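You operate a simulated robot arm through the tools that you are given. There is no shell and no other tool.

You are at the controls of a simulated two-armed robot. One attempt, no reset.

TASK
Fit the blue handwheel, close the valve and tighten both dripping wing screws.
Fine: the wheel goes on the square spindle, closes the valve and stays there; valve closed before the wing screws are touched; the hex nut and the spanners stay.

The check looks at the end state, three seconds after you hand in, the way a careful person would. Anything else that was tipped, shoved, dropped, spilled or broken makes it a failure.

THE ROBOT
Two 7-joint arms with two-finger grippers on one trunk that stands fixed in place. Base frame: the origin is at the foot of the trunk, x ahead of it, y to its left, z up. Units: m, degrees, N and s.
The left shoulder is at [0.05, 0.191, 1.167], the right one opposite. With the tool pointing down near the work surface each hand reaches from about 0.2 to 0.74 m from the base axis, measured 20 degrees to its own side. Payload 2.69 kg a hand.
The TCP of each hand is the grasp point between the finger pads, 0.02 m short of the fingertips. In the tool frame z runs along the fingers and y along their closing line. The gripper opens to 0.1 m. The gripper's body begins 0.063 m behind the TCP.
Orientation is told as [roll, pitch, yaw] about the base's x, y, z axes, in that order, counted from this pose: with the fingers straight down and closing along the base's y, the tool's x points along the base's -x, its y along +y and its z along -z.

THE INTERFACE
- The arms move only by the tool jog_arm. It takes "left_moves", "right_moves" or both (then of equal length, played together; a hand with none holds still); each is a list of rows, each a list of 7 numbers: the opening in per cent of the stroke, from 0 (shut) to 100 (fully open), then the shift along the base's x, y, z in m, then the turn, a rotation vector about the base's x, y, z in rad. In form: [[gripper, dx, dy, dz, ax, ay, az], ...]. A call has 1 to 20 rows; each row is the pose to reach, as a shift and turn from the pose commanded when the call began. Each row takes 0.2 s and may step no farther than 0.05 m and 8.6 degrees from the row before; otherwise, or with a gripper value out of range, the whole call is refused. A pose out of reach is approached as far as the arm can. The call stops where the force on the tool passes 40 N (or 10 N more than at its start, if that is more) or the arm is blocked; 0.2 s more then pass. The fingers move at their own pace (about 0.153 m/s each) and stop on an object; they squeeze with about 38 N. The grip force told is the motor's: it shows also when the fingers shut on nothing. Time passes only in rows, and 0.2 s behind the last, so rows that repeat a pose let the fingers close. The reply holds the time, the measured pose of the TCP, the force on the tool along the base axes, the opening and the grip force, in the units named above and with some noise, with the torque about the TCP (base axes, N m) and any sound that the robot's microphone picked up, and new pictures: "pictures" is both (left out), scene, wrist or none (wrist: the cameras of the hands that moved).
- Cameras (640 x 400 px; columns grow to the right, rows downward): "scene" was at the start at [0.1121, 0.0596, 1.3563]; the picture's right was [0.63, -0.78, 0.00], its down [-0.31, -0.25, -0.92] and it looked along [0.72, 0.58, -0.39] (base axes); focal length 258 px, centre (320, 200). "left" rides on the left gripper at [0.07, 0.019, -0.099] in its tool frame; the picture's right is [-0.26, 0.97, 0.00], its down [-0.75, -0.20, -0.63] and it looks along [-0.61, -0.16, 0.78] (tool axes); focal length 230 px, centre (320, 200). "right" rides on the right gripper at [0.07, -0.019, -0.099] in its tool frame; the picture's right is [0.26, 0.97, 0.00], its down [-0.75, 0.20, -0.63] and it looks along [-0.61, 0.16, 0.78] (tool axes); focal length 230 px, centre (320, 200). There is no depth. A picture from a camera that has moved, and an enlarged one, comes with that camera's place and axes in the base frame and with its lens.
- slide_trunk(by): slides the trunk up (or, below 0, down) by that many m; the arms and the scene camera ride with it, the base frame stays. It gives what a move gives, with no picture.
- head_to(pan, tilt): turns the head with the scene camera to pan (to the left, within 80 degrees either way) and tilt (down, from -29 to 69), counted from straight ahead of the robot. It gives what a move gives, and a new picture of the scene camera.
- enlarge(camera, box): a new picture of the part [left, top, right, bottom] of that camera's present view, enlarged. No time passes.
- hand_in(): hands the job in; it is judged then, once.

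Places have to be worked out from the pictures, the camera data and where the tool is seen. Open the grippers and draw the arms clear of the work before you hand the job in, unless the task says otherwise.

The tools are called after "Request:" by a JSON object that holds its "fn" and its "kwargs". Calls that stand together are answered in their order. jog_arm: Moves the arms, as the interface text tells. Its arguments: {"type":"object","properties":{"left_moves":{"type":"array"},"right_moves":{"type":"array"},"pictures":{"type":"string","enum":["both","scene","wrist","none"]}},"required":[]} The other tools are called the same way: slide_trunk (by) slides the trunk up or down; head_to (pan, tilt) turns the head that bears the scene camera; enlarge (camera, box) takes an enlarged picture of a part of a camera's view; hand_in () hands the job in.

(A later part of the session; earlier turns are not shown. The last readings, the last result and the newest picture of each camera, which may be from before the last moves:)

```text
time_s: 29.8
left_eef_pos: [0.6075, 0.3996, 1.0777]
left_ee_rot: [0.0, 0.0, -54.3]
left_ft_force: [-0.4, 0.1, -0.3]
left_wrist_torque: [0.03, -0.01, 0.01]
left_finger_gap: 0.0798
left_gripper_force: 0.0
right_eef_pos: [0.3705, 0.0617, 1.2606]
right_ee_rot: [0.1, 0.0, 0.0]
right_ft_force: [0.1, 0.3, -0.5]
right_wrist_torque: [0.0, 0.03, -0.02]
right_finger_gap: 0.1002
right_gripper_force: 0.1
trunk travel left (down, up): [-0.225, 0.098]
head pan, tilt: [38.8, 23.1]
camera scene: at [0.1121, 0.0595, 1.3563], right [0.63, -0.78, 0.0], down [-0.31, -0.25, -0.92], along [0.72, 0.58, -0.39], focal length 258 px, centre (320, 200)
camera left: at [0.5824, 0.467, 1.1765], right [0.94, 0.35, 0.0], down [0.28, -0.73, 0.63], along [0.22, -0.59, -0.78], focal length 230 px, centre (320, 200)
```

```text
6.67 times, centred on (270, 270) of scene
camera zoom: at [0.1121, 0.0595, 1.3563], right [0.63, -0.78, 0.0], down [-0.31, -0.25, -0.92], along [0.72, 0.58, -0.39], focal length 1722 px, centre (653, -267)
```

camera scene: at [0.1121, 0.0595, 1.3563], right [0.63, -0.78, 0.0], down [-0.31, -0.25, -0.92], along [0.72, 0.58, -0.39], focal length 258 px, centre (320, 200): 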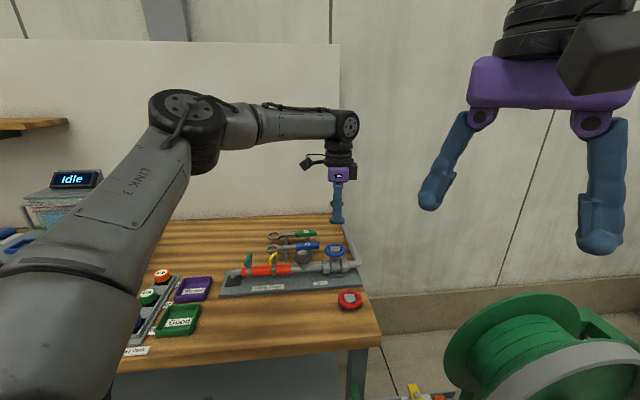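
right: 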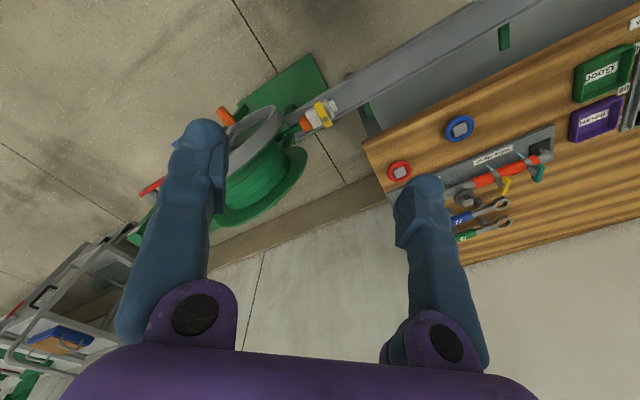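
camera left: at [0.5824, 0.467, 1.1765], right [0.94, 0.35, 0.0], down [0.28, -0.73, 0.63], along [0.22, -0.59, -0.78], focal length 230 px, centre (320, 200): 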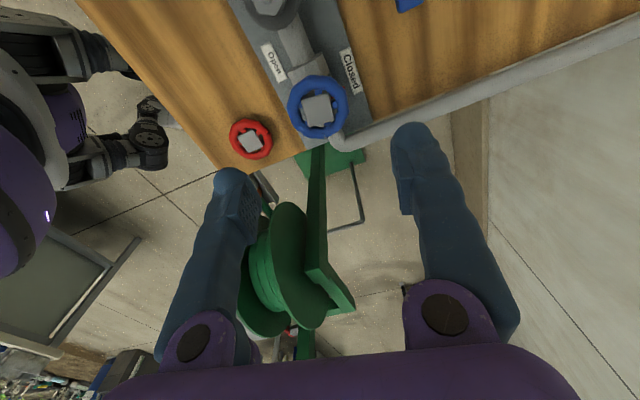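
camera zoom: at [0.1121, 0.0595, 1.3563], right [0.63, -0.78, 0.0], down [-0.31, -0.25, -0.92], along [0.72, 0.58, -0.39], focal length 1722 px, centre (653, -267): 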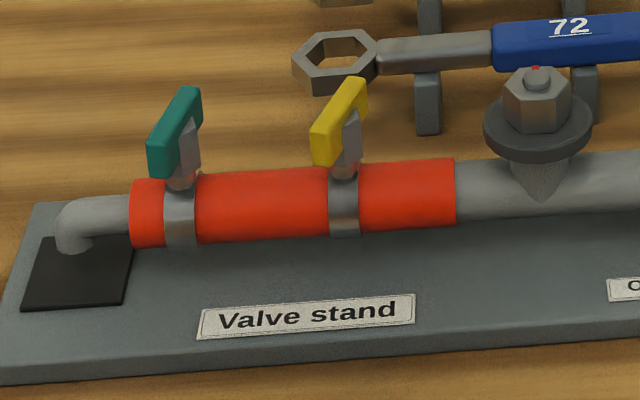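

The wheel sits fully seated and the stand is dry. I move over the yellow wing screw with the fingers set across its bar (yaw 26°), staying high.

Request:
{"fn": "jog_arm", "kwargs": {"left_moves": [[80, -0.01, 0.01, 0, 0, 0, 0.13], [80, -0.025, 0.025, 0, 0, 0, 0.26], [80, -0.04, 0.04, 0, 0, 0, 0.39], [80, -0.055, 0.055, 0, 0, 0, 0.52], [80, -0.07, 0.07, 0, 0, 0, 0.65], [80, -0.085, 0.085, 0, 0, 0, 0.78], [80, -0.1, 0.1, 0, 0, 0, 0.91], [80, -0.115, 0.112, 0, 0, 0, 1.04], [80, -0.1222, 0.118, 0, 0, 0, 1.17], [80, -0.1222, 0.118, -0.02, 0, 0, 1.3], [80, -0.1222, 0.118, -0.04, 0, 0, 1.398], [80, -0.1222, 0.118, -0.05, 0, 0, 1.398], [80, -0.1222, 0.118, -0.05, 0, 0, 1.398]]}}

Request:
{"fn": "enlarge", "kwargs": {"camera": "left", "box": [260, 90, 380, 180]}}

Request:
{"fn": "enlarge", "kwargs": {"camera": "scene", "box": [240, 235, 304, 275]}}

```text
time_s: 32.6
left_eef_pos: [0.4829, 0.5182, 1.0277]
left_ee_rot: [0.1, 0.0, 25.8]
left_ft_force: [-0.6, 0.3, 0.6]
left_wrist_torque: [0.01, 0.0, -0.01]
left_finger_gap: 0.0799
left_gripper_force: 0.0
right_eef_pos: [0.3704, 0.0619, 1.26]
right_ee_rot: [0.2, -0.1, 0.0]
right_ft_force: [-0.5, -0.6, -0.2]
right_wrist_torque: [0.03, 0.03, 0.01]
right_finger_gap: 0.1001
right_gripper_force: 0.2
trunk travel left (down, up): [-0.225, 0.098]
head pan, tilt: [38.8, 23.1]
camera scene: at [0.1121, 0.0596, 1.3563], right [0.63, -0.78, 0.0], down [-0.31, -0.25, -0.92], along [0.72, 0.58, -0.39], focal length 258 px, centre (320, 200)
camera left: at [0.4133, 0.5053, 1.1256], right [-0.19, 0.98, 0.0], down [0.76, 0.15, 0.63], along [0.62, 0.12, -0.78], focal length 230 px, centre (320, 200)
```

scene: 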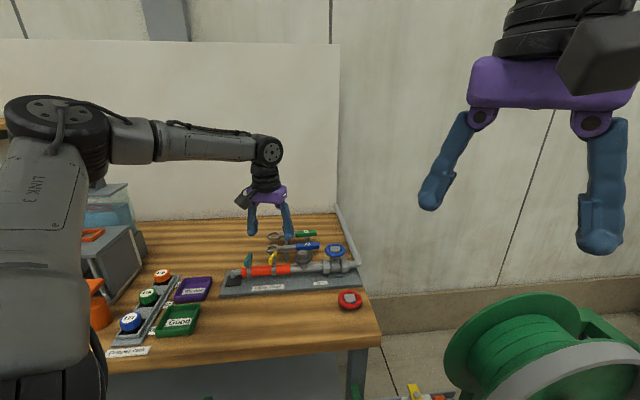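
left: 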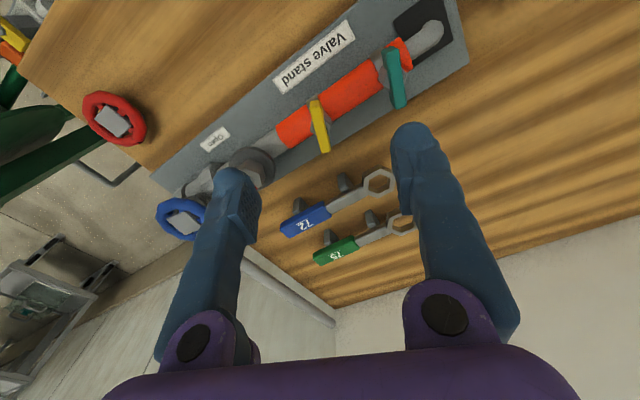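

```text
4.44 times, centred on (320, 135) of left
camera zoom: at [0.4133, 0.5053, 1.1256], right [-0.19, 0.98, 0.0], down [0.76, 0.15, 0.63], along [0.62, 0.12, -0.78], focal length 1022 px, centre (320, 489)
```

zoom: 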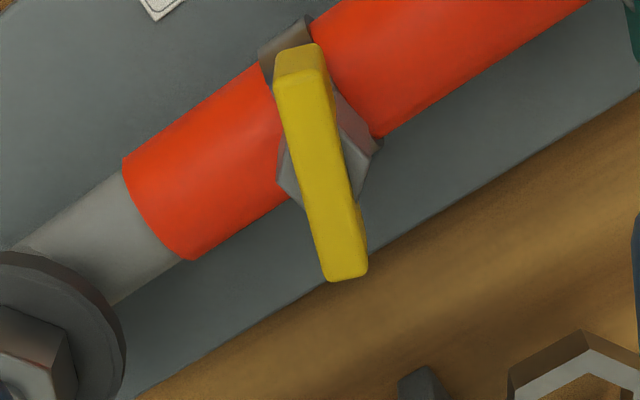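

```text
10.00 times, centred on (272, 255) of scene
camera zoom: at [0.1121, 0.0596, 1.3563], right [0.63, -0.78, 0.0], down [-0.31, -0.25, -0.92], along [0.72, 0.58, -0.39], focal length 2583 px, centre (800, -350)
```

zoom: 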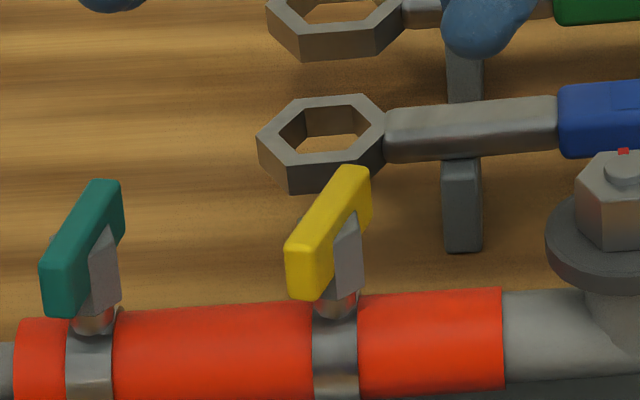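

The bar's middle is at (0.4856, 0.521), about 1.5 mm from the TCP, heading about 25°. I narrow the opening to 35 mm so the fingers clear the teal screw, then descend to z≈0.943.

Request:
{"fn": "jog_arm", "kwargs": {"left_moves": [[35, 0.0013, 0.0014, 0, 0, 0, -0.01], [35, 0.0013, 0.0014, 0, 0, 0, -0.015], [35, 0.0013, 0.0014, 0, 0, 0, -0.015], [35, 0.0013, 0.0014, -0.03, 0, 0, -0.015], [35, 0.0013, 0.0014, -0.055, 0, 0, -0.015], [35, 0.0013, 0.0014, -0.065, 0, 0, -0.015], [35, 0.0013, 0.0014, -0.065, 0, 0, -0.015]]}}

Request:
{"fn": "enlarge", "kwargs": {"camera": "left", "box": [260, 120, 380, 210]}}

Request:
{"fn": "enlarge", "kwargs": {"camera": "scene", "box": [240, 235, 304, 275]}}

```text
time_s: 34.2
left_eef_pos: [0.4833, 0.5196, 0.96]
left_ee_rot: [0.0, 0.0, 24.9]
left_ft_force: [-0.8, -0.1, 0.6]
left_wrist_torque: [0.0, -0.01, 0.02]
left_finger_gap: 0.0347
left_gripper_force: 0.0
right_eef_pos: [0.3714, 0.0611, 1.2607]
right_ee_rot: [0.1, 0.1, -0.1]
right_ft_force: [0.6, 0.1, -0.6]
right_wrist_torque: [0.02, -0.04, 0.0]
right_finger_gap: 0.1001
right_gripper_force: 0.1
trunk travel left (down, up): [-0.225, 0.098]
head pan, tilt: [38.8, 23.1]
camera scene: at [0.112, 0.0595, 1.3563], right [0.63, -0.78, 0.0], down [-0.31, -0.25, -0.92], along [0.72, 0.58, -0.39], focal length 258 px, centre (320, 200)
camera left: at [0.4138, 0.5069, 1.06], right [-0.17, 0.98, 0.0], down [0.76, 0.13, 0.63], along [0.62, 0.11, -0.78], focal length 230 px, centre (320, 200)
```

scene: 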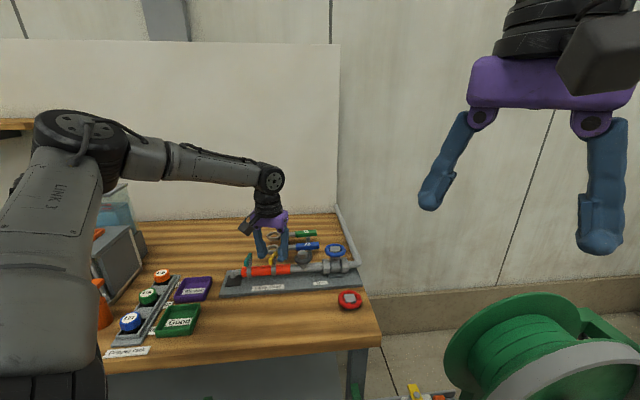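
left: 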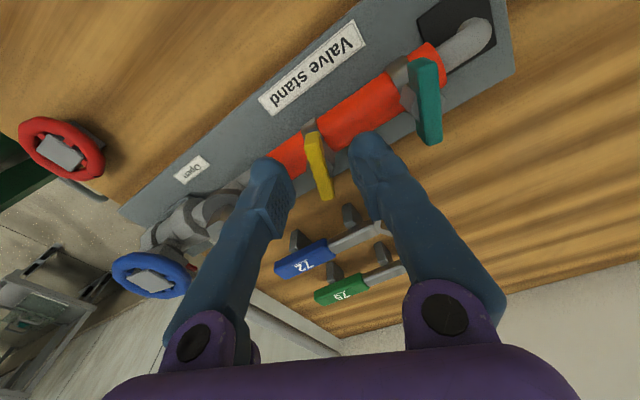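

```text
4.44 times, centred on (320, 165) of left
camera zoom: at [0.4138, 0.5069, 1.06], right [-0.17, 0.98, 0.0], down [0.76, 0.13, 0.63], along [0.62, 0.11, -0.78], focal length 1022 px, centre (320, 356)
```

zoom: 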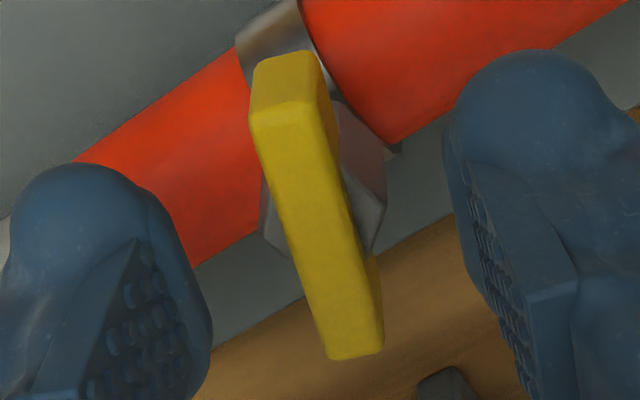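

```text
10.00 times, centred on (272, 255) of scene
camera zoom: at [0.112, 0.0595, 1.3563], right [0.63, -0.78, 0.0], down [-0.31, -0.25, -0.92], along [0.72, 0.58, -0.39], focal length 2583 px, centre (800, -350)
```

zoom: 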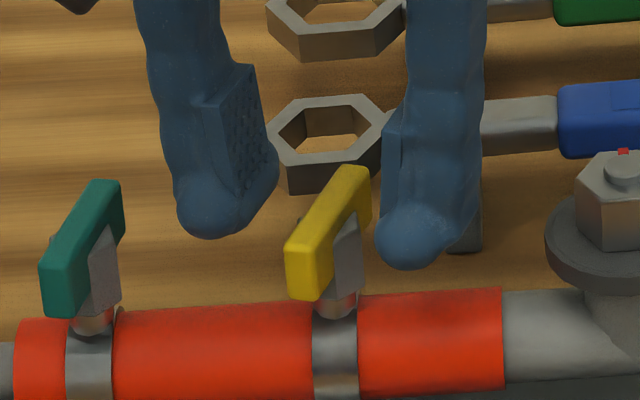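

The bar is centred between the fingers. I descend the last 17 mm and close.

Request:
{"fn": "jog_arm", "kwargs": {"left_moves": [[35, 0, 0, -0.01, 0, 0, 0], [35, 0, 0, -0.017, 0, 0, 0], [35, 0, 0, -0.017, 0, 0, 0], [15, 0, 0, -0.017, 0, 0, 0], [0, 0, 0, -0.017, 0, 0, 0], [0, 0, 0, -0.017, 0, 0, 0], [0, 0, 0, -0.017, 0, 0, 0]]}}

Request:
{"fn": "enlarge", "kwargs": {"camera": "left", "box": [260, 120, 380, 210]}}

Request:
{"fn": "enlarge", "kwargs": {"camera": "scene", "box": [240, 235, 304, 275]}}

```text
time_s: 35.8
left_eef_pos: [0.4841, 0.5194, 0.9448]
left_ee_rot: [0.1, 0.0, 24.8]
left_ft_force: [0.2, -3.5, -3.3]
left_wrist_torque: [0.01, -0.1, 0.01]
left_finger_gap: 0.0173
left_gripper_force: 43.1
right_eef_pos: [0.3712, 0.0614, 1.2614]
right_ee_rot: [0.2, 0.0, -0.1]
right_ft_force: [-0.6, 0.0, 0.1]
right_wrist_torque: [0.0, 0.03, 0.04]
right_finger_gap: 0.0999
right_gripper_force: 0.1
trunk travel left (down, up): [-0.225, 0.098]
head pan, tilt: [38.8, 23.1]
camera scene: at [0.1124, 0.0595, 1.3562], right [0.63, -0.78, 0.0], down [-0.31, -0.25, -0.92], along [0.72, 0.58, -0.39], focal length 258 px, centre (320, 200)
camera left: at [0.4138, 0.507, 1.0433], right [-0.17, 0.98, 0.0], down [0.77, 0.13, 0.63], along [0.62, 0.11, -0.78], focal length 230 px, centre (320, 200)
```

scene: 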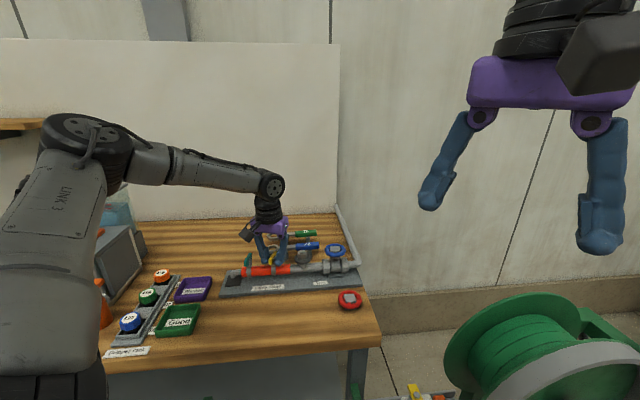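
left: 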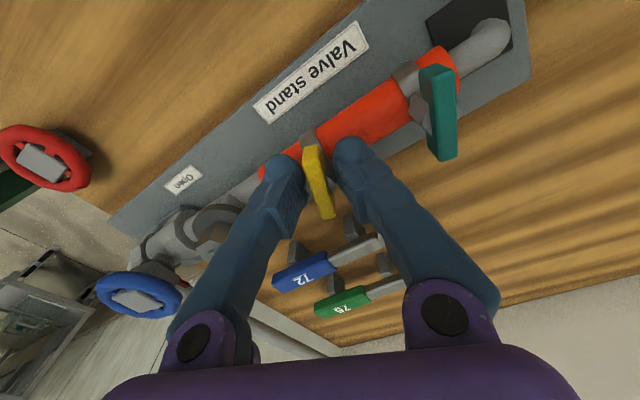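

```text
4.44 times, centred on (320, 165) of left
camera zoom: at [0.4138, 0.507, 1.0433], right [-0.17, 0.98, 0.0], down [0.77, 0.13, 0.63], along [0.62, 0.11, -0.78], focal length 1022 px, centre (320, 356)
```

zoom: 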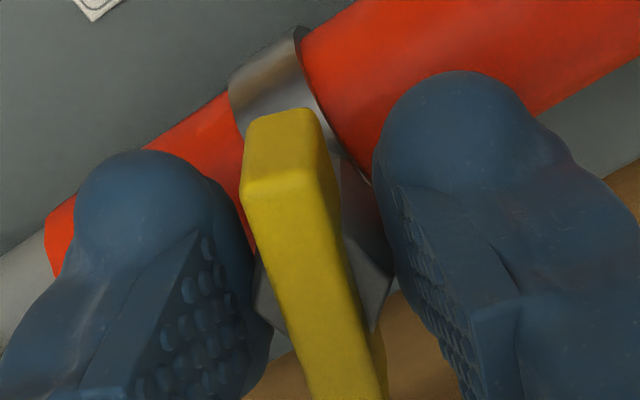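

```text
10.00 times, centred on (272, 255) of scene
camera zoom: at [0.1124, 0.0595, 1.3562], right [0.63, -0.78, 0.0], down [-0.31, -0.25, -0.92], along [0.72, 0.58, -0.39], focal length 2583 px, centre (800, -350)
```

zoom: 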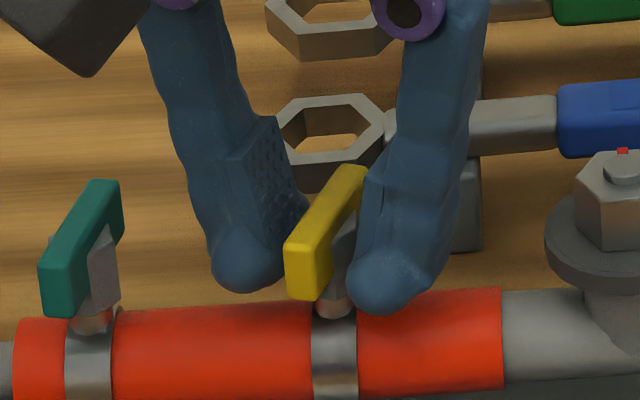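

The fingers stopped at 17 mm on the boss below the bar, with the bar trapped between them, which still drives it positively. I turn clockwise 20° and watch the torque and the bar.

Request:
{"fn": "jog_arm", "kwargs": {"left_moves": [[0, 0, 0, 0, 0, 0, -0.05], [0, 0, 0, 0, 0, 0, -0.1], [0, 0, 0, 0, 0, 0, -0.15], [0, 0, 0, 0, 0, 0, -0.2], [0, 0, 0, 0, 0, 0, -0.25], [0, 0, 0, 0, 0, 0, -0.3], [0, 0, 0, 0, 0, 0, -0.35]]}}

Request:
{"fn": "enlarge", "kwargs": {"camera": "left", "box": [260, 120, 380, 210]}}

Request:
{"fn": "enlarge", "kwargs": {"camera": "scene", "box": [240, 235, 304, 275]}}

```text
time_s: 37.4
left_eef_pos: [0.4829, 0.5197, 0.945]
left_ee_rot: [-0.1, 0.0, 4.8]
left_ft_force: [1.5, -5.2, -3.1]
left_wrist_torque: [-0.11, 0.69, 0.0]
left_finger_gap: 0.0175
left_gripper_force: 42.7
right_eef_pos: [0.3707, 0.0607, 1.2601]
right_ee_rot: [0.1, -0.1, 0.1]
right_ft_force: [-0.4, 0.6, 0.2]
right_wrist_torque: [0.02, 0.0, 0.04]
right_finger_gap: 0.1001
right_gripper_force: 0.0
trunk travel left (down, up): [-0.225, 0.098]
head pan, tilt: [38.8, 23.1]
camera scene: at [0.1126, 0.0592, 1.3563], right [0.63, -0.78, 0.0], down [-0.31, -0.24, -0.92], along [0.72, 0.58, -0.39], focal length 258 px, centre (320, 200)
camera left: at [0.4136, 0.5324, 1.0433], right [0.18, 0.98, 0.0], down [0.76, -0.14, 0.63], along [0.62, -0.11, -0.78], focal length 230 px, centre (320, 200)
```

scene: 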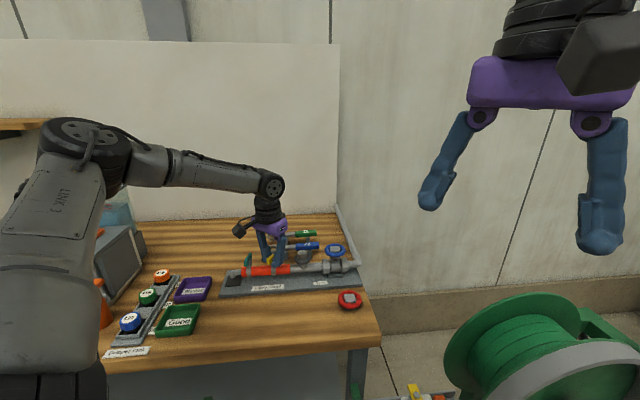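
left: 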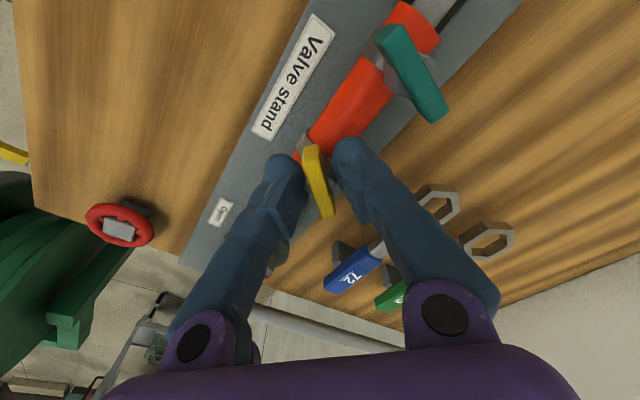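

```text
4.44 times, centred on (320, 165) of left
camera zoom: at [0.4136, 0.5324, 1.0433], right [0.18, 0.98, 0.0], down [0.76, -0.14, 0.63], along [0.62, -0.11, -0.78], focal length 1022 px, centre (320, 356)
```

zoom: 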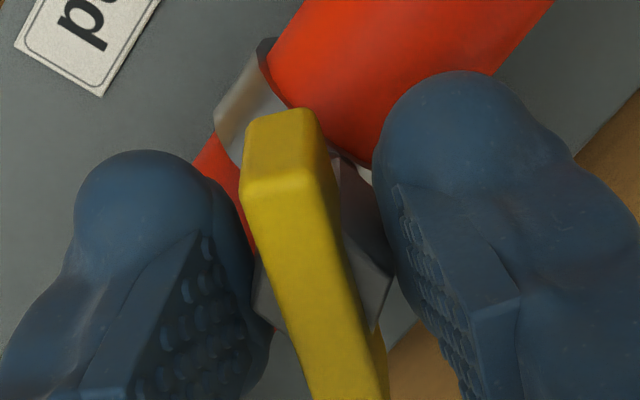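

```text
10.00 times, centred on (272, 255) of scene
camera zoom: at [0.1126, 0.0592, 1.3563], right [0.63, -0.78, 0.0], down [-0.31, -0.24, -0.92], along [0.72, 0.58, -0.39], focal length 2583 px, centre (800, -350)
```

zoom: 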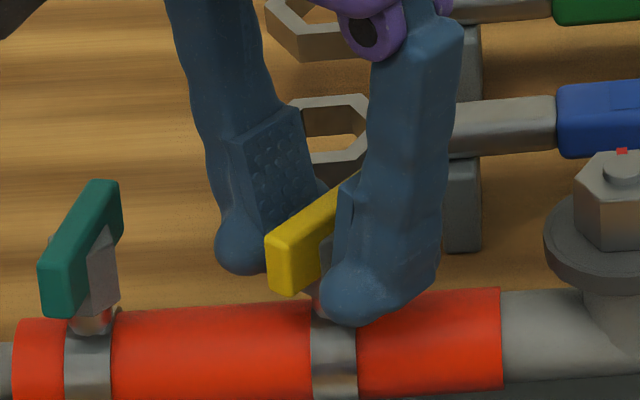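

The bar turns with the hand and almost no resistance about z. I continue clockwise another 40°.

Request:
{"fn": "jog_arm", "kwargs": {"left_moves": [[0, 0, 0, 0, 0, 0, -0.07], [0, 0, 0, 0, 0, 0, -0.14], [0, 0, 0, 0, 0, 0, -0.21], [0, 0, 0, 0, 0, 0, -0.28], [0, 0, 0, 0, 0, 0, -0.35]], "pictures": "none"}}

Request:
{"fn": "enlarge", "kwargs": {"camera": "left", "box": [260, 120, 380, 210]}}

Request:
{"fn": "enlarge", "kwargs": {"camera": "scene", "box": [240, 235, 304, 275]}}

```text
time_s: 38.6
left_eef_pos: [0.4835, 0.5198, 0.945]
left_ee_rot: [0.0, 0.0, -15.2]
left_ft_force: [-1.6, -4.0, -5.4]
left_wrist_torque: [-0.09, -0.23, 0.0]
left_finger_gap: 0.0173
left_gripper_force: 42.9
right_eef_pos: [0.3715, 0.0625, 1.2604]
right_ee_rot: [0.1, 0.0, 0.0]
right_ft_force: [-0.1, -0.4, 0.3]
right_wrist_torque: [-0.03, 0.01, -0.02]
right_finger_gap: 0.1001
right_gripper_force: 0.0
trunk travel left (down, up): [-0.225, 0.098]
head pan, tilt: [38.8, 23.1]
```

```text
4.44 times, centred on (320, 165) of left
camera zoom: at [0.4225, 0.5564, 1.0434], right [0.5, 0.86, 0.0], down [0.67, -0.39, 0.63], along [0.54, -0.32, -0.78], focal length 1022 px, centre (320, 356)
```

zoom: 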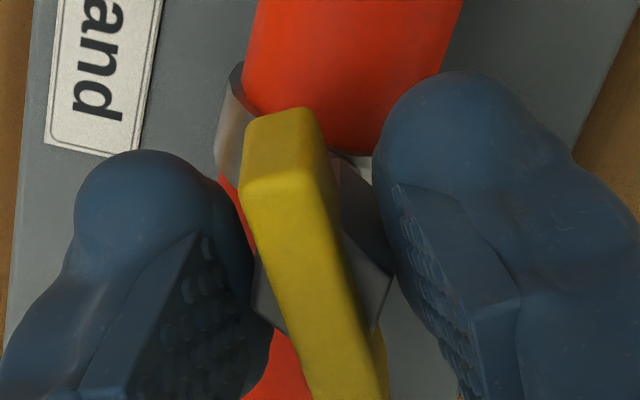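

```text
10.00 times, centred on (272, 255) of scene
camera zoom: at [0.1124, 0.0597, 1.3562], right [0.63, -0.78, 0.0], down [-0.31, -0.25, -0.92], along [0.72, 0.58, -0.39], focal length 2583 px, centre (800, -350)
```

zoom: 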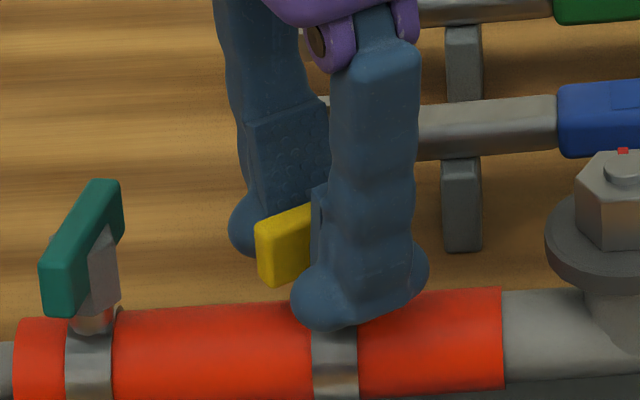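

It has turned 40° freely so far. I continue, still watching for resistance.

Request:
{"fn": "jog_arm", "kwargs": {"left_moves": [[0, 0, 0, 0, 0, 0, -0.07], [0, 0, 0, 0, 0, 0, -0.14], [0, 0, 0, 0, 0, 0, -0.21], [0, 0, 0, 0, 0, 0, -0.28], [0, 0, 0, 0, 0, 0, -0.35]], "pictures": "none"}}

Request:
{"fn": "enlarge", "kwargs": {"camera": "left", "box": [260, 120, 380, 210]}}

Request:
{"fn": "enlarge", "kwargs": {"camera": "scene", "box": [240, 235, 304, 275]}}

```text
time_s: 39.8
left_eef_pos: [0.484, 0.5193, 0.9447]
left_ee_rot: [-0.1, 0.0, -35.3]
left_ft_force: [-6.8, 1.9, -6.9]
left_wrist_torque: [0.14, 0.23, 0.03]
left_finger_gap: 0.0175
left_gripper_force: 43.0
right_eef_pos: [0.3718, 0.0615, 1.262]
right_ee_rot: [-0.1, 0.0, 0.0]
right_ft_force: [-0.7, 0.0, -0.1]
right_wrist_torque: [0.0, 0.01, 0.0]
right_finger_gap: 0.1
right_gripper_force: 0.0
trunk travel left (down, up): [-0.225, 0.098]
head pan, tilt: [38.8, 23.1]
```

```text
4.44 times, centred on (320, 165) of left
camera zoom: at [0.4388, 0.5758, 1.0434], right [0.77, 0.64, 0.0], down [0.5, -0.6, 0.63], along [0.4, -0.48, -0.78], focal length 1022 px, centre (320, 356)
```

zoom: 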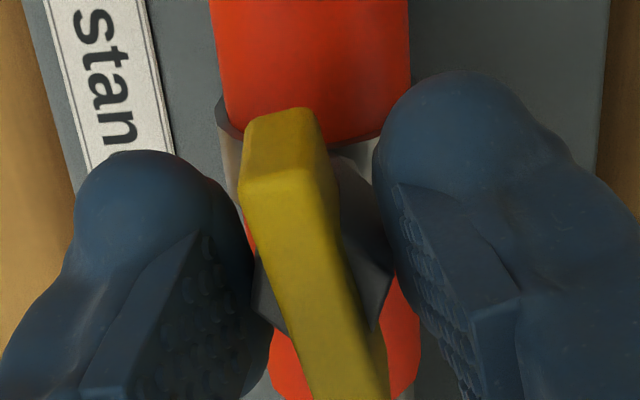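

```text
10.00 times, centred on (272, 255) of scene
camera zoom: at [0.112, 0.0604, 1.3562], right [0.63, -0.78, 0.0], down [-0.31, -0.25, -0.92], along [0.72, 0.58, -0.39], focal length 2583 px, centre (800, -350)
```

zoom: 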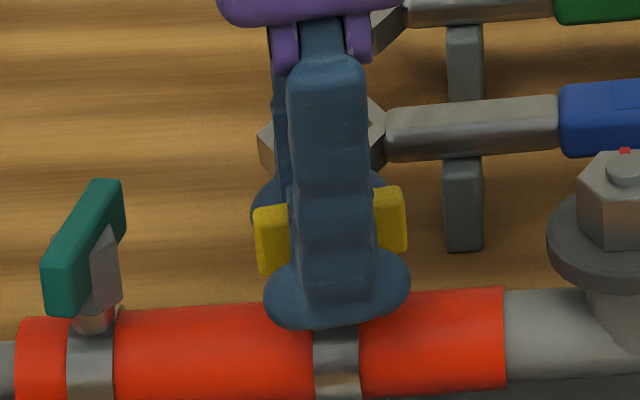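

It has turned 60°; a slight downward pull (−7 N) suggests the screw is drawing in. I continue clockwise, lowering half a millimetre.

Request:
{"fn": "jog_arm", "kwargs": {"left_moves": [[0, 0, 0, -0.0005, 0, 0, -0.06], [0, 0, 0, -0.0005, 0, 0, -0.12], [0, 0, 0, -0.001, 0, 0, -0.18], [0, 0, 0, -0.001, 0, 0, -0.24], [0, 0, 0, -0.001, 0, 0, -0.3], [0, 0, 0, -0.001, 0, 0, -0.35]], "pictures": "none"}}

Request:
{"fn": "enlarge", "kwargs": {"camera": "left", "box": [260, 120, 380, 210]}}

Request:
{"fn": "enlarge", "kwargs": {"camera": "scene", "box": [240, 235, 304, 275]}}

```text
time_s: 41.2
left_eef_pos: [0.4843, 0.5193, 0.9449]
left_ee_rot: [0.1, -0.3, -55.3]
left_ft_force: [3.1, 4.3, 3.2]
left_wrist_torque: [-0.2, -0.21, 0.12]
left_finger_gap: 0.0174
left_gripper_force: 42.4
right_eef_pos: [0.3715, 0.0626, 1.2622]
right_ee_rot: [0.0, 0.1, 0.0]
right_ft_force: [-0.5, 0.4, 0.7]
right_wrist_torque: [0.0, -0.01, -0.03]
right_finger_gap: 0.0998
right_gripper_force: 0.0
trunk travel left (down, up): [-0.225, 0.098]
head pan, tilt: [38.8, 23.1]
```

```text
4.44 times, centred on (320, 165) of left
camera zoom: at [0.4609, 0.5877, 1.0432], right [0.94, 0.34, 0.0], down [0.26, -0.73, 0.63], along [0.22, -0.59, -0.78], focal length 1022 px, centre (320, 356)
```

zoom: 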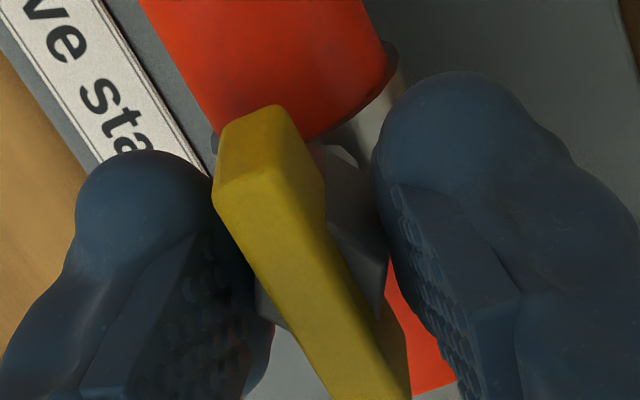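

```text
10.00 times, centred on (272, 255) of scene
camera zoom: at [0.1122, 0.0599, 1.3564], right [0.63, -0.78, 0.0], down [-0.31, -0.25, -0.92], along [0.72, 0.58, -0.39], focal length 2583 px, centre (800, -350)
```

zoom: 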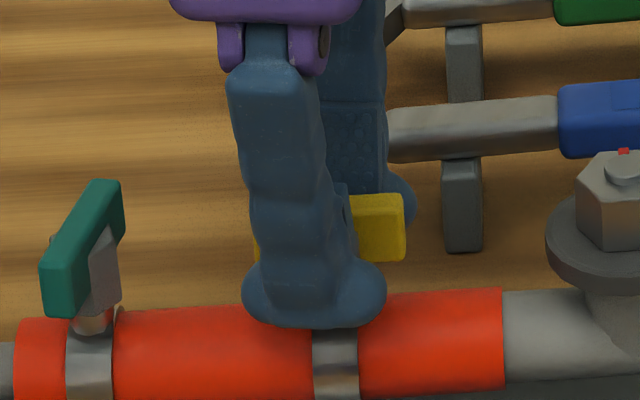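

The bar has begun to lag the fingers, so it is meeting resistance; it now lies about along the pipe. I turn another 10° to press the fingers against the bar and read the torque.

Request:
{"fn": "jog_arm", "kwargs": {"left_moves": [[0, 0, 0, 0, 0, 0, -0.04], [0, 0, 0, 0, 0, 0, -0.08], [0, 0, 0, 0, 0, 0, -0.12], [0, 0, 0, 0, 0, 0, -0.16], [0, 0, 0, 0, 0, 0, -0.2]], "pictures": "none"}}

Request:
{"fn": "enlarge", "kwargs": {"camera": "left", "box": [260, 120, 380, 210]}}

Request:
{"fn": "enlarge", "kwargs": {"camera": "scene", "box": [240, 235, 304, 275]}}

```text
time_s: 42.4
left_eef_pos: [0.4849, 0.5199, 0.9442]
left_ee_rot: [0.2, 0.0, -66.7]
left_ft_force: [7.3, 9.2, 8.5]
left_wrist_torque: [0.06, -0.1, 0.43]
left_finger_gap: 0.0162
left_gripper_force: 42.0
right_eef_pos: [0.3712, 0.0609, 1.2614]
right_ee_rot: [0.0, 0.0, -0.1]
right_ft_force: [-0.9, 0.5, -1.5]
right_wrist_torque: [0.02, -0.04, -0.01]
right_finger_gap: 0.1
right_gripper_force: 0.0
trunk travel left (down, up): [-0.225, 0.098]
head pan, tilt: [38.8, 23.1]
```

```text
4.44 times, centred on (320, 165) of left
camera zoom: at [0.4747, 0.5915, 1.0431], right [0.99, 0.14, 0.0], down [0.11, -0.77, 0.63], along [0.09, -0.62, -0.78], focal length 1022 px, centre (320, 356)
```

zoom: 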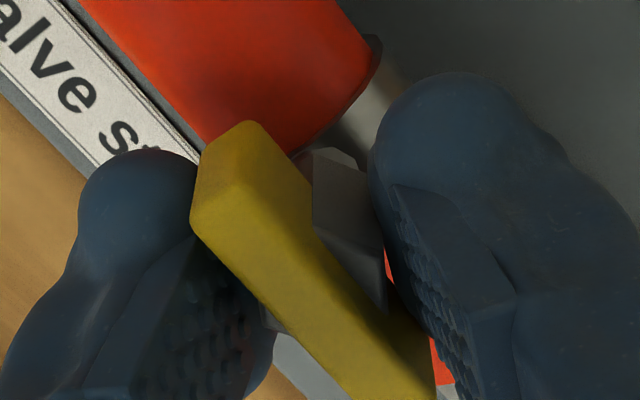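

```text
10.00 times, centred on (272, 255) of scene
camera zoom: at [0.1122, 0.0599, 1.3563], right [0.63, -0.78, 0.0], down [-0.31, -0.25, -0.92], along [0.72, 0.58, -0.39], focal length 2583 px, centre (800, -350)
```

zoom: 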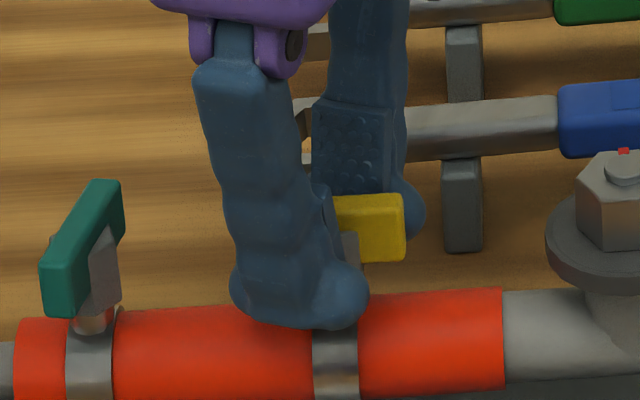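

The bar holds its place while the torque has risen to 0.43 N·m, so it seems to be at its stop. I push a little further to make sure.

Request:
{"fn": "jog_arm", "kwargs": {"left_moves": [[0, 0, 0, 0, 0, 0, -0.03], [0, 0, 0, 0, 0, 0, -0.06], [0, 0, 0, 0, 0, 0, -0.09], [0, 0, 0, 0, 0, 0, -0.12], [0, 0, 0, 0, 0, 0, -0.12]], "pictures": "none"}}

Request:
{"fn": "enlarge", "kwargs": {"camera": "left", "box": [260, 120, 380, 210]}}

Request:
{"fn": "enlarge", "kwargs": {"camera": "scene", "box": [240, 235, 304, 275]}}

```text
time_s: 43.6
left_eef_pos: [0.4838, 0.5203, 0.9448]
left_ee_rot: [0.0, 0.0, -73.4]
left_ft_force: [5.4, 8.2, 9.8]
left_wrist_torque: [0.12, -0.01, 1.89]
left_finger_gap: 0.0183
left_gripper_force: 44.0
right_eef_pos: [0.3705, 0.0608, 1.2614]
right_ee_rot: [0.1, 0.0, 0.0]
right_ft_force: [-0.3, 1.1, -1.0]
right_wrist_torque: [-0.01, -0.01, -0.02]
right_finger_gap: 0.0998
right_gripper_force: 0.0
trunk travel left (down, up): [-0.225, 0.098]
head pan, tilt: [38.8, 23.1]
```

```text
4.44 times, centred on (320, 165) of left
camera zoom: at [0.4832, 0.5925, 1.0432], right [1.0, 0.03, 0.0], down [0.02, -0.78, 0.63], along [0.02, -0.63, -0.78], focal length 1022 px, centre (320, 356)
```

zoom: 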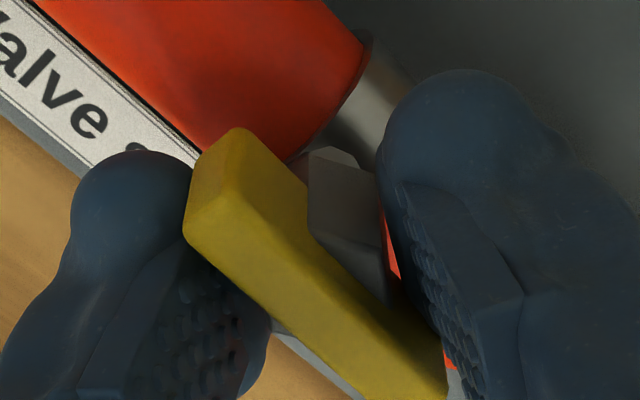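

```text
10.00 times, centred on (272, 255) of scene
camera zoom: at [0.1118, 0.0596, 1.3564], right [0.63, -0.78, 0.0], down [-0.3, -0.25, -0.92], along [0.72, 0.58, -0.39], focal length 2583 px, centre (800, -350)
```

zoom: 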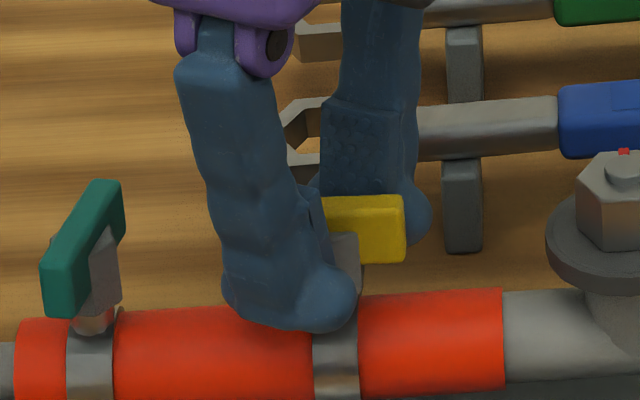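

The torque reached 1.9 N·m with the bar not moving, so the yellow screw is tight. I open the fingers without turning back and rise clear.

Request:
{"fn": "jog_arm", "kwargs": {"left_moves": [[25, 0, 0, 0, 0, 0, 0], [40, 0, 0, 0, 0, 0, 0], [40, 0, 0, 0, 0, 0, 0], [40, 0, 0, 0.02, 0, 0, 0], [40, 0, 0, 0.05, 0, 0, 0], [40, 0, 0, 0.085, 0, 0, 0], [40, 0, 0, 0.085, 0, 0, 0]]}}

Request:
{"fn": "enlarge", "kwargs": {"camera": "left", "box": [250, 70, 410, 190]}}

Request:
{"fn": "enlarge", "kwargs": {"camera": "scene", "box": [240, 235, 304, 275]}}

```text
time_s: 45.2
left_eef_pos: [0.4836, 0.5199, 1.0299]
left_ee_rot: [0.0, -0.1, -73.7]
left_ft_force: [-0.2, -1.1, -0.4]
left_wrist_torque: [0.02, -0.05, 0.01]
left_finger_gap: 0.0399
left_gripper_force: 0.0
right_eef_pos: [0.3717, 0.0629, 1.2601]
right_ee_rot: [0.0, 0.1, -0.1]
right_ft_force: [0.0, 0.7, -0.8]
right_wrist_torque: [0.03, 0.02, 0.03]
right_finger_gap: 0.1002
right_gripper_force: 0.1
trunk travel left (down, up): [-0.225, 0.098]
head pan, tilt: [38.8, 23.1]
camera scene: at [0.1123, 0.0599, 1.3562], right [0.63, -0.78, 0.0], down [-0.31, -0.25, -0.92], along [0.72, 0.58, -0.39], focal length 258 px, centre (320, 200)
camera left: at [0.4832, 0.592, 1.1295], right [1.0, 0.03, 0.0], down [0.02, -0.78, 0.63], along [0.02, -0.63, -0.78], focal length 230 px, centre (320, 200)
```

scene: 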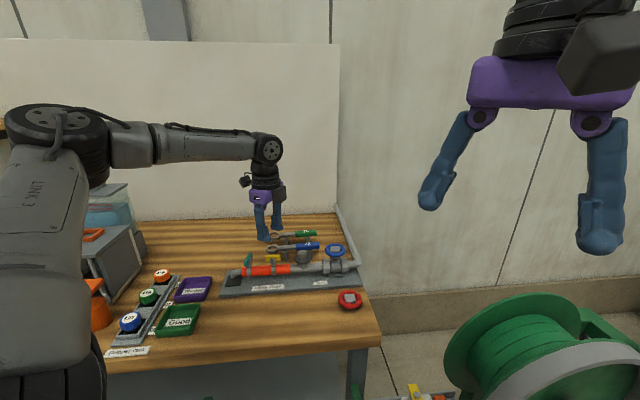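
left: 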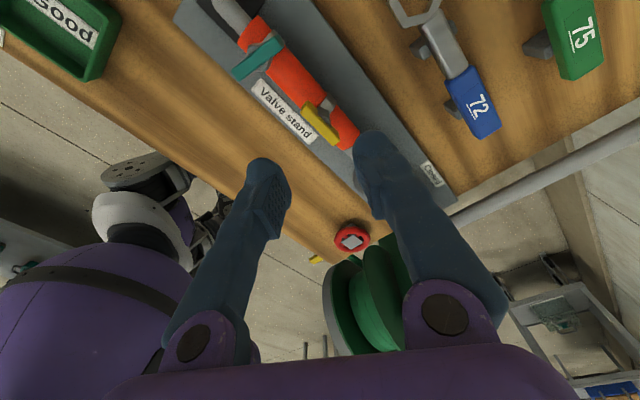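

```text
3.33 times, centred on (330, 130) of left
camera zoom: at [0.4832, 0.592, 1.1295], right [1.0, 0.03, 0.0], down [0.02, -0.78, 0.63], along [0.02, -0.63, -0.78], focal length 767 px, centre (287, 433)
```

zoom: 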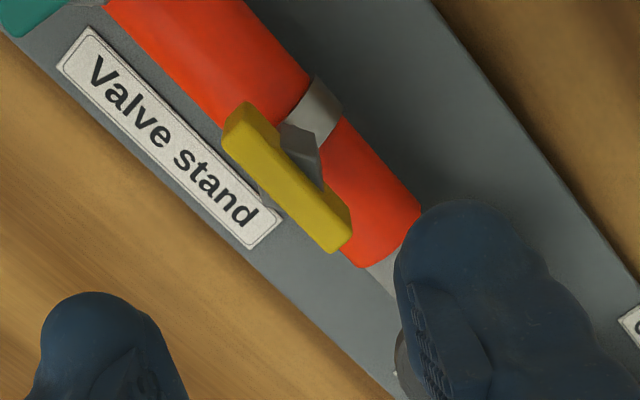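

```text
10.00 times, centred on (272, 255) of scene
camera zoom: at [0.1123, 0.0599, 1.3562], right [0.63, -0.78, 0.0], down [-0.31, -0.25, -0.92], along [0.72, 0.58, -0.39], focal length 2583 px, centre (800, -350)
```

zoom: 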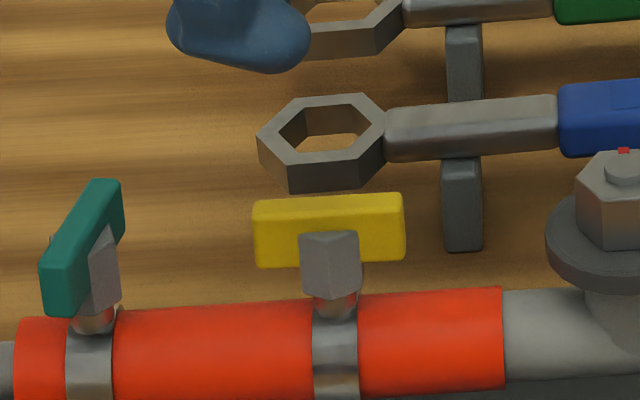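

The yellow bar now lies parallel to the pipe and tight. I move over the teal screw with the fingers across its bar (yaw ≈33°).

Request:
{"fn": "jog_arm", "kwargs": {"left_moves": [[40, -0.003, 0.003, 0.01, 0, 0, 0.13], [40, -0.006, 0.006, 0.01, 0, 0, 0.26], [40, -0.01, 0.01, 0.01, 0, 0, 0.39], [40, -0.013, 0.013, 0.01, 0, 0, 0.52], [40, -0.017, 0.017, 0.01, 0, 0, 0.65], [40, -0.02, 0.02, 0.01, 0, 0, 0.78], [40, -0.024, 0.024, 0.01, 0, 0, 0.91], [40, -0.028, 0.028, 0.01, 0, 0, 1.04], [40, -0.032, 0.032, 0.01, 0, 0, 1.17], [40, -0.036, 0.036, 0.01, 0, 0, 1.3], [40, -0.04, 0.04, 0.01, 0, 0, 1.43], [40, -0.0448, 0.045, 0.01, 0, 0, 1.56], [40, -0.0448, 0.045, 0.01, 0, 0, 1.69], [40, -0.0448, 0.045, 0.005, 0, 0, 1.82], [40, -0.0448, 0.045, 0.0, 0, 0, 1.859], [40, -0.0448, 0.045, 0.0, 0, 0, 1.859]]}}

Request:
{"fn": "enlarge", "kwargs": {"camera": "left", "box": [260, 90, 380, 180]}}

Request:
{"fn": "enlarge", "kwargs": {"camera": "scene", "box": [225, 235, 289, 275]}}

```text
time_s: 48.6
left_eef_pos: [0.4393, 0.5625, 1.0288]
left_ee_rot: [-0.1, 0.0, 33.0]
left_ft_force: [-0.4, -0.4, -0.5]
left_wrist_torque: [-0.01, -0.01, 0.02]
left_finger_gap: 0.0398
left_gripper_force: 0.0
right_eef_pos: [0.3705, 0.0614, 1.2603]
right_ee_rot: [0.1, -0.1, 0.0]
right_ft_force: [0.1, -0.3, -0.4]
right_wrist_torque: [0.01, 0.01, 0.04]
right_finger_gap: 0.0998
right_gripper_force: 0.1
trunk travel left (down, up): [-0.225, 0.098]
head pan, tilt: [38.8, 23.1]
camera scene: at [0.1121, 0.0596, 1.3563], right [0.63, -0.78, 0.0], down [-0.31, -0.25, -0.92], along [0.72, 0.58, -0.39], focal length 258 px, centre (320, 200)
camera left: at [0.372, 0.5417, 1.1281], right [-0.31, 0.95, 0.0], down [0.74, 0.24, 0.63], along [0.6, 0.19, -0.78], focal length 230 px, centre (320, 200)
```

scene: 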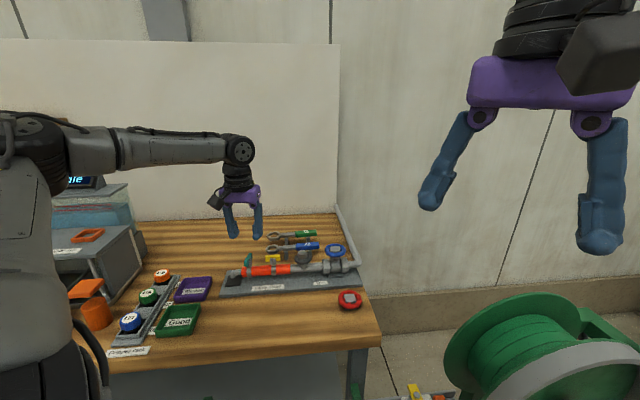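
left: 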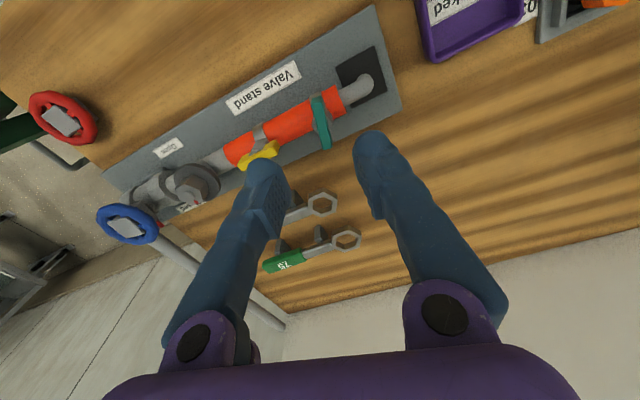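

```text
4.44 times, centred on (320, 135) of left
camera zoom: at [0.372, 0.5417, 1.1281], right [-0.31, 0.95, 0.0], down [0.74, 0.24, 0.63], along [0.6, 0.19, -0.78], focal length 1022 px, centre (320, 489)
```

zoom: 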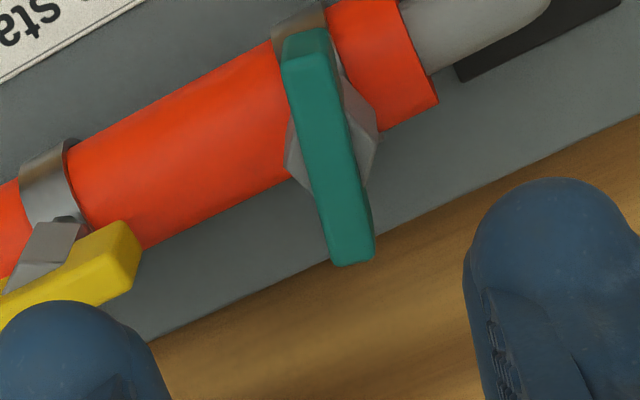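

```text
10.00 times, centred on (257, 255) of scene
camera zoom: at [0.1121, 0.0596, 1.3563], right [0.63, -0.78, 0.0], down [-0.31, -0.25, -0.92], along [0.72, 0.58, -0.39], focal length 2583 px, centre (950, -350)
```

zoom: 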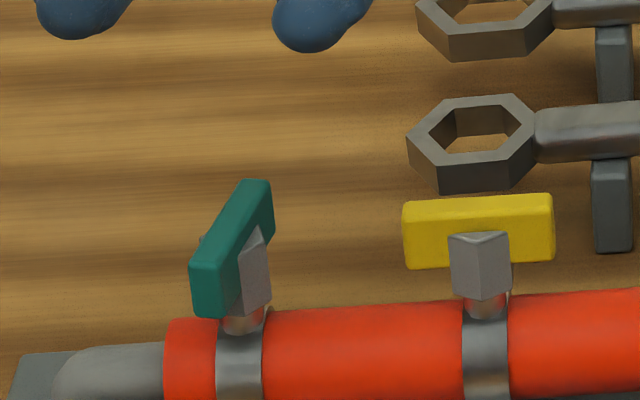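

The teal bar middle is about 2 mm off, with heading 31°. I correct, set a 35 mm opening, descend as before and close.

Request:
{"fn": "jog_arm", "kwargs": {"left_moves": [[35, -0.0012, 0.0014, 0, 0, 0, -0.02], [35, -0.0012, 0.0014, -0.03, 0, 0, -0.025], [35, -0.0012, 0.0014, -0.055, 0, 0, -0.025], [35, -0.0012, 0.0014, -0.065, 0, 0, -0.025], [35, -0.0012, 0.0014, -0.065, 0, 0, -0.025]]}}

Request:
{"fn": "enlarge", "kwargs": {"camera": "left", "box": [260, 120, 380, 210]}}

Request:
{"fn": "enlarge", "kwargs": {"camera": "scene", "box": [225, 235, 289, 275]}}

```text
time_s: 49.8
left_eef_pos: [0.4382, 0.5652, 0.9633]
left_ee_rot: [-0.1, -0.1, 31.5]
left_ft_force: [0.7, -0.1, 0.0]
left_wrist_torque: [0.03, 0.0, 0.01]
left_finger_gap: 0.0348
left_gripper_force: 0.1
right_eef_pos: [0.3712, 0.0608, 1.2617]
right_ee_rot: [0.1, 0.0, 0.1]
right_ft_force: [-0.6, -0.6, 0.3]
right_wrist_torque: [0.02, 0.0, 0.01]
right_finger_gap: 0.0997
right_gripper_force: 0.0
trunk travel left (down, up): [-0.225, 0.098]
head pan, tilt: [38.8, 23.1]
camera scene: at [0.1121, 0.0595, 1.3563], right [0.63, -0.78, 0.0], down [-0.31, -0.25, -0.92], along [0.72, 0.58, -0.39], focal length 258 px, centre (320, 200)
camera left: at [0.3707, 0.5452, 1.0613], right [-0.28, 0.96, 0.0], down [0.74, 0.22, 0.63], along [0.6, 0.18, -0.78], focal length 230 px, centre (320, 200)
```

scene: 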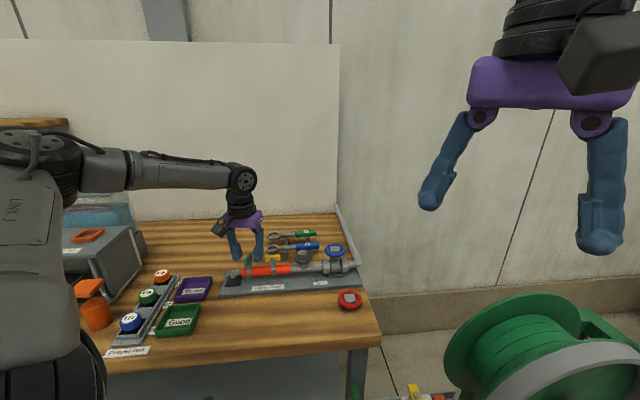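
left: 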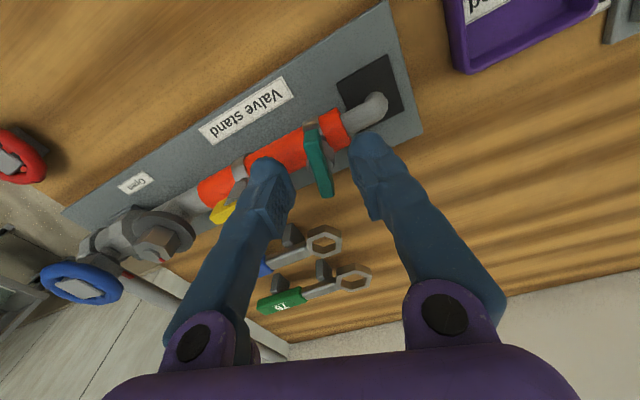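

```text
4.44 times, centred on (320, 165) of left
camera zoom: at [0.3707, 0.5452, 1.0613], right [-0.28, 0.96, 0.0], down [0.74, 0.22, 0.63], along [0.6, 0.18, -0.78], focal length 1022 px, centre (320, 356)
```

zoom: 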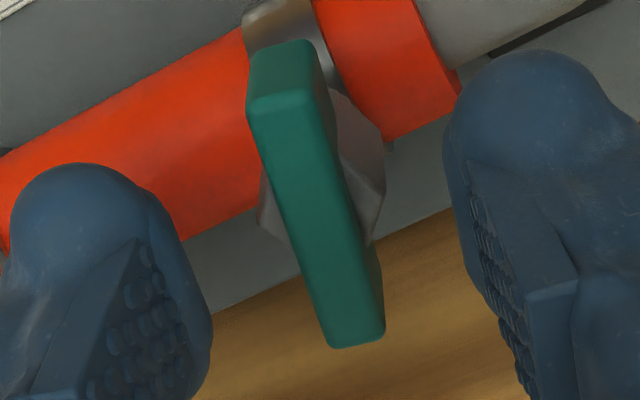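

```text
10.00 times, centred on (257, 255) of scene
camera zoom: at [0.1121, 0.0595, 1.3563], right [0.63, -0.78, 0.0], down [-0.31, -0.25, -0.92], along [0.72, 0.58, -0.39], focal length 2583 px, centre (950, -350)
```

zoom: 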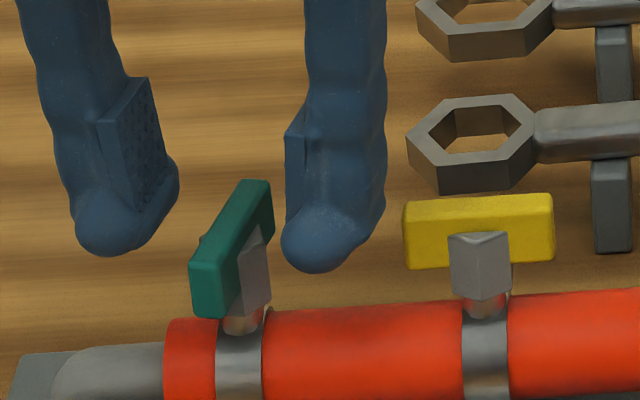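

The view matches the yellow one, well centred. I descend 19 mm and close.

Request:
{"fn": "jog_arm", "kwargs": {"left_moves": [[35, 0, 0, -0.01, 0, 0, 0], [35, 0, 0, -0.019, 0, 0, 0], [35, 0, 0, -0.019, 0, 0, 0], [15, 0, 0, -0.019, 0, 0, 0], [0, 0, 0, -0.019, 0, 0, 0], [0, 0, 0, -0.019, 0, 0, 0], [0, 0, 0, -0.019, 0, 0, 0]], "pictures": "none"}}

Request:
{"fn": "enlarge", "kwargs": {"camera": "left", "box": [260, 120, 380, 210]}}

Request:
{"fn": "enlarge", "kwargs": {"camera": "scene", "box": [225, 235, 289, 275]}}

```text
time_s: 51.4
left_eef_pos: [0.4401, 0.5659, 0.9456]
left_ee_rot: [0.0, 0.0, 31.5]
left_ft_force: [-1.7, 0.4, 0.0]
left_wrist_torque: [0.01, 0.01, 0.0]
left_finger_gap: 0.0175
left_gripper_force: 43.0
right_eef_pos: [0.3712, 0.0625, 1.2612]
right_ee_rot: [0.0, -0.1, 0.0]
right_ft_force: [-0.2, 0.1, -0.4]
right_wrist_torque: [0.02, 0.0, 0.04]
right_finger_gap: 0.1001
right_gripper_force: 0.1
trunk travel left (down, up): [-0.225, 0.098]
head pan, tilt: [38.8, 23.1]
```

```text
4.44 times, centred on (320, 165) of left
camera zoom: at [0.3707, 0.5455, 1.044], right [-0.28, 0.96, 0.0], down [0.74, 0.22, 0.63], along [0.6, 0.18, -0.78], focal length 1022 px, centre (320, 356)
```

zoom: 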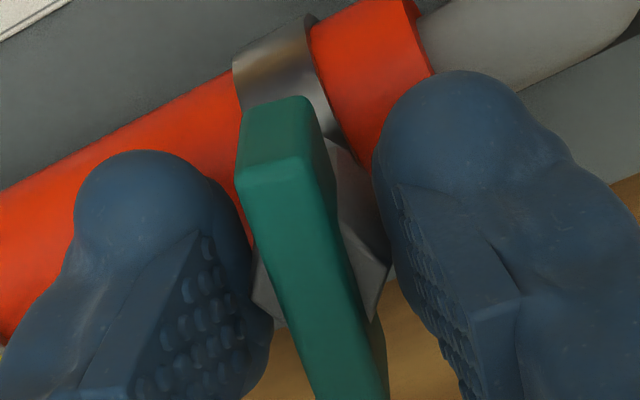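

```text
10.00 times, centred on (257, 255) of scene
camera zoom: at [0.112, 0.0598, 1.3563], right [0.63, -0.78, 0.0], down [-0.31, -0.25, -0.92], along [0.72, 0.58, -0.39], focal length 2583 px, centre (950, -350)
```

zoom: 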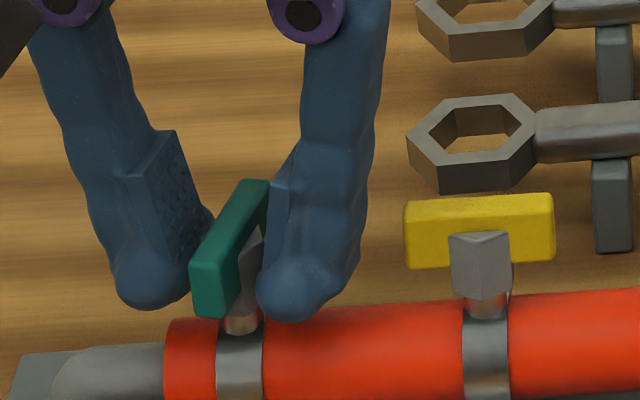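

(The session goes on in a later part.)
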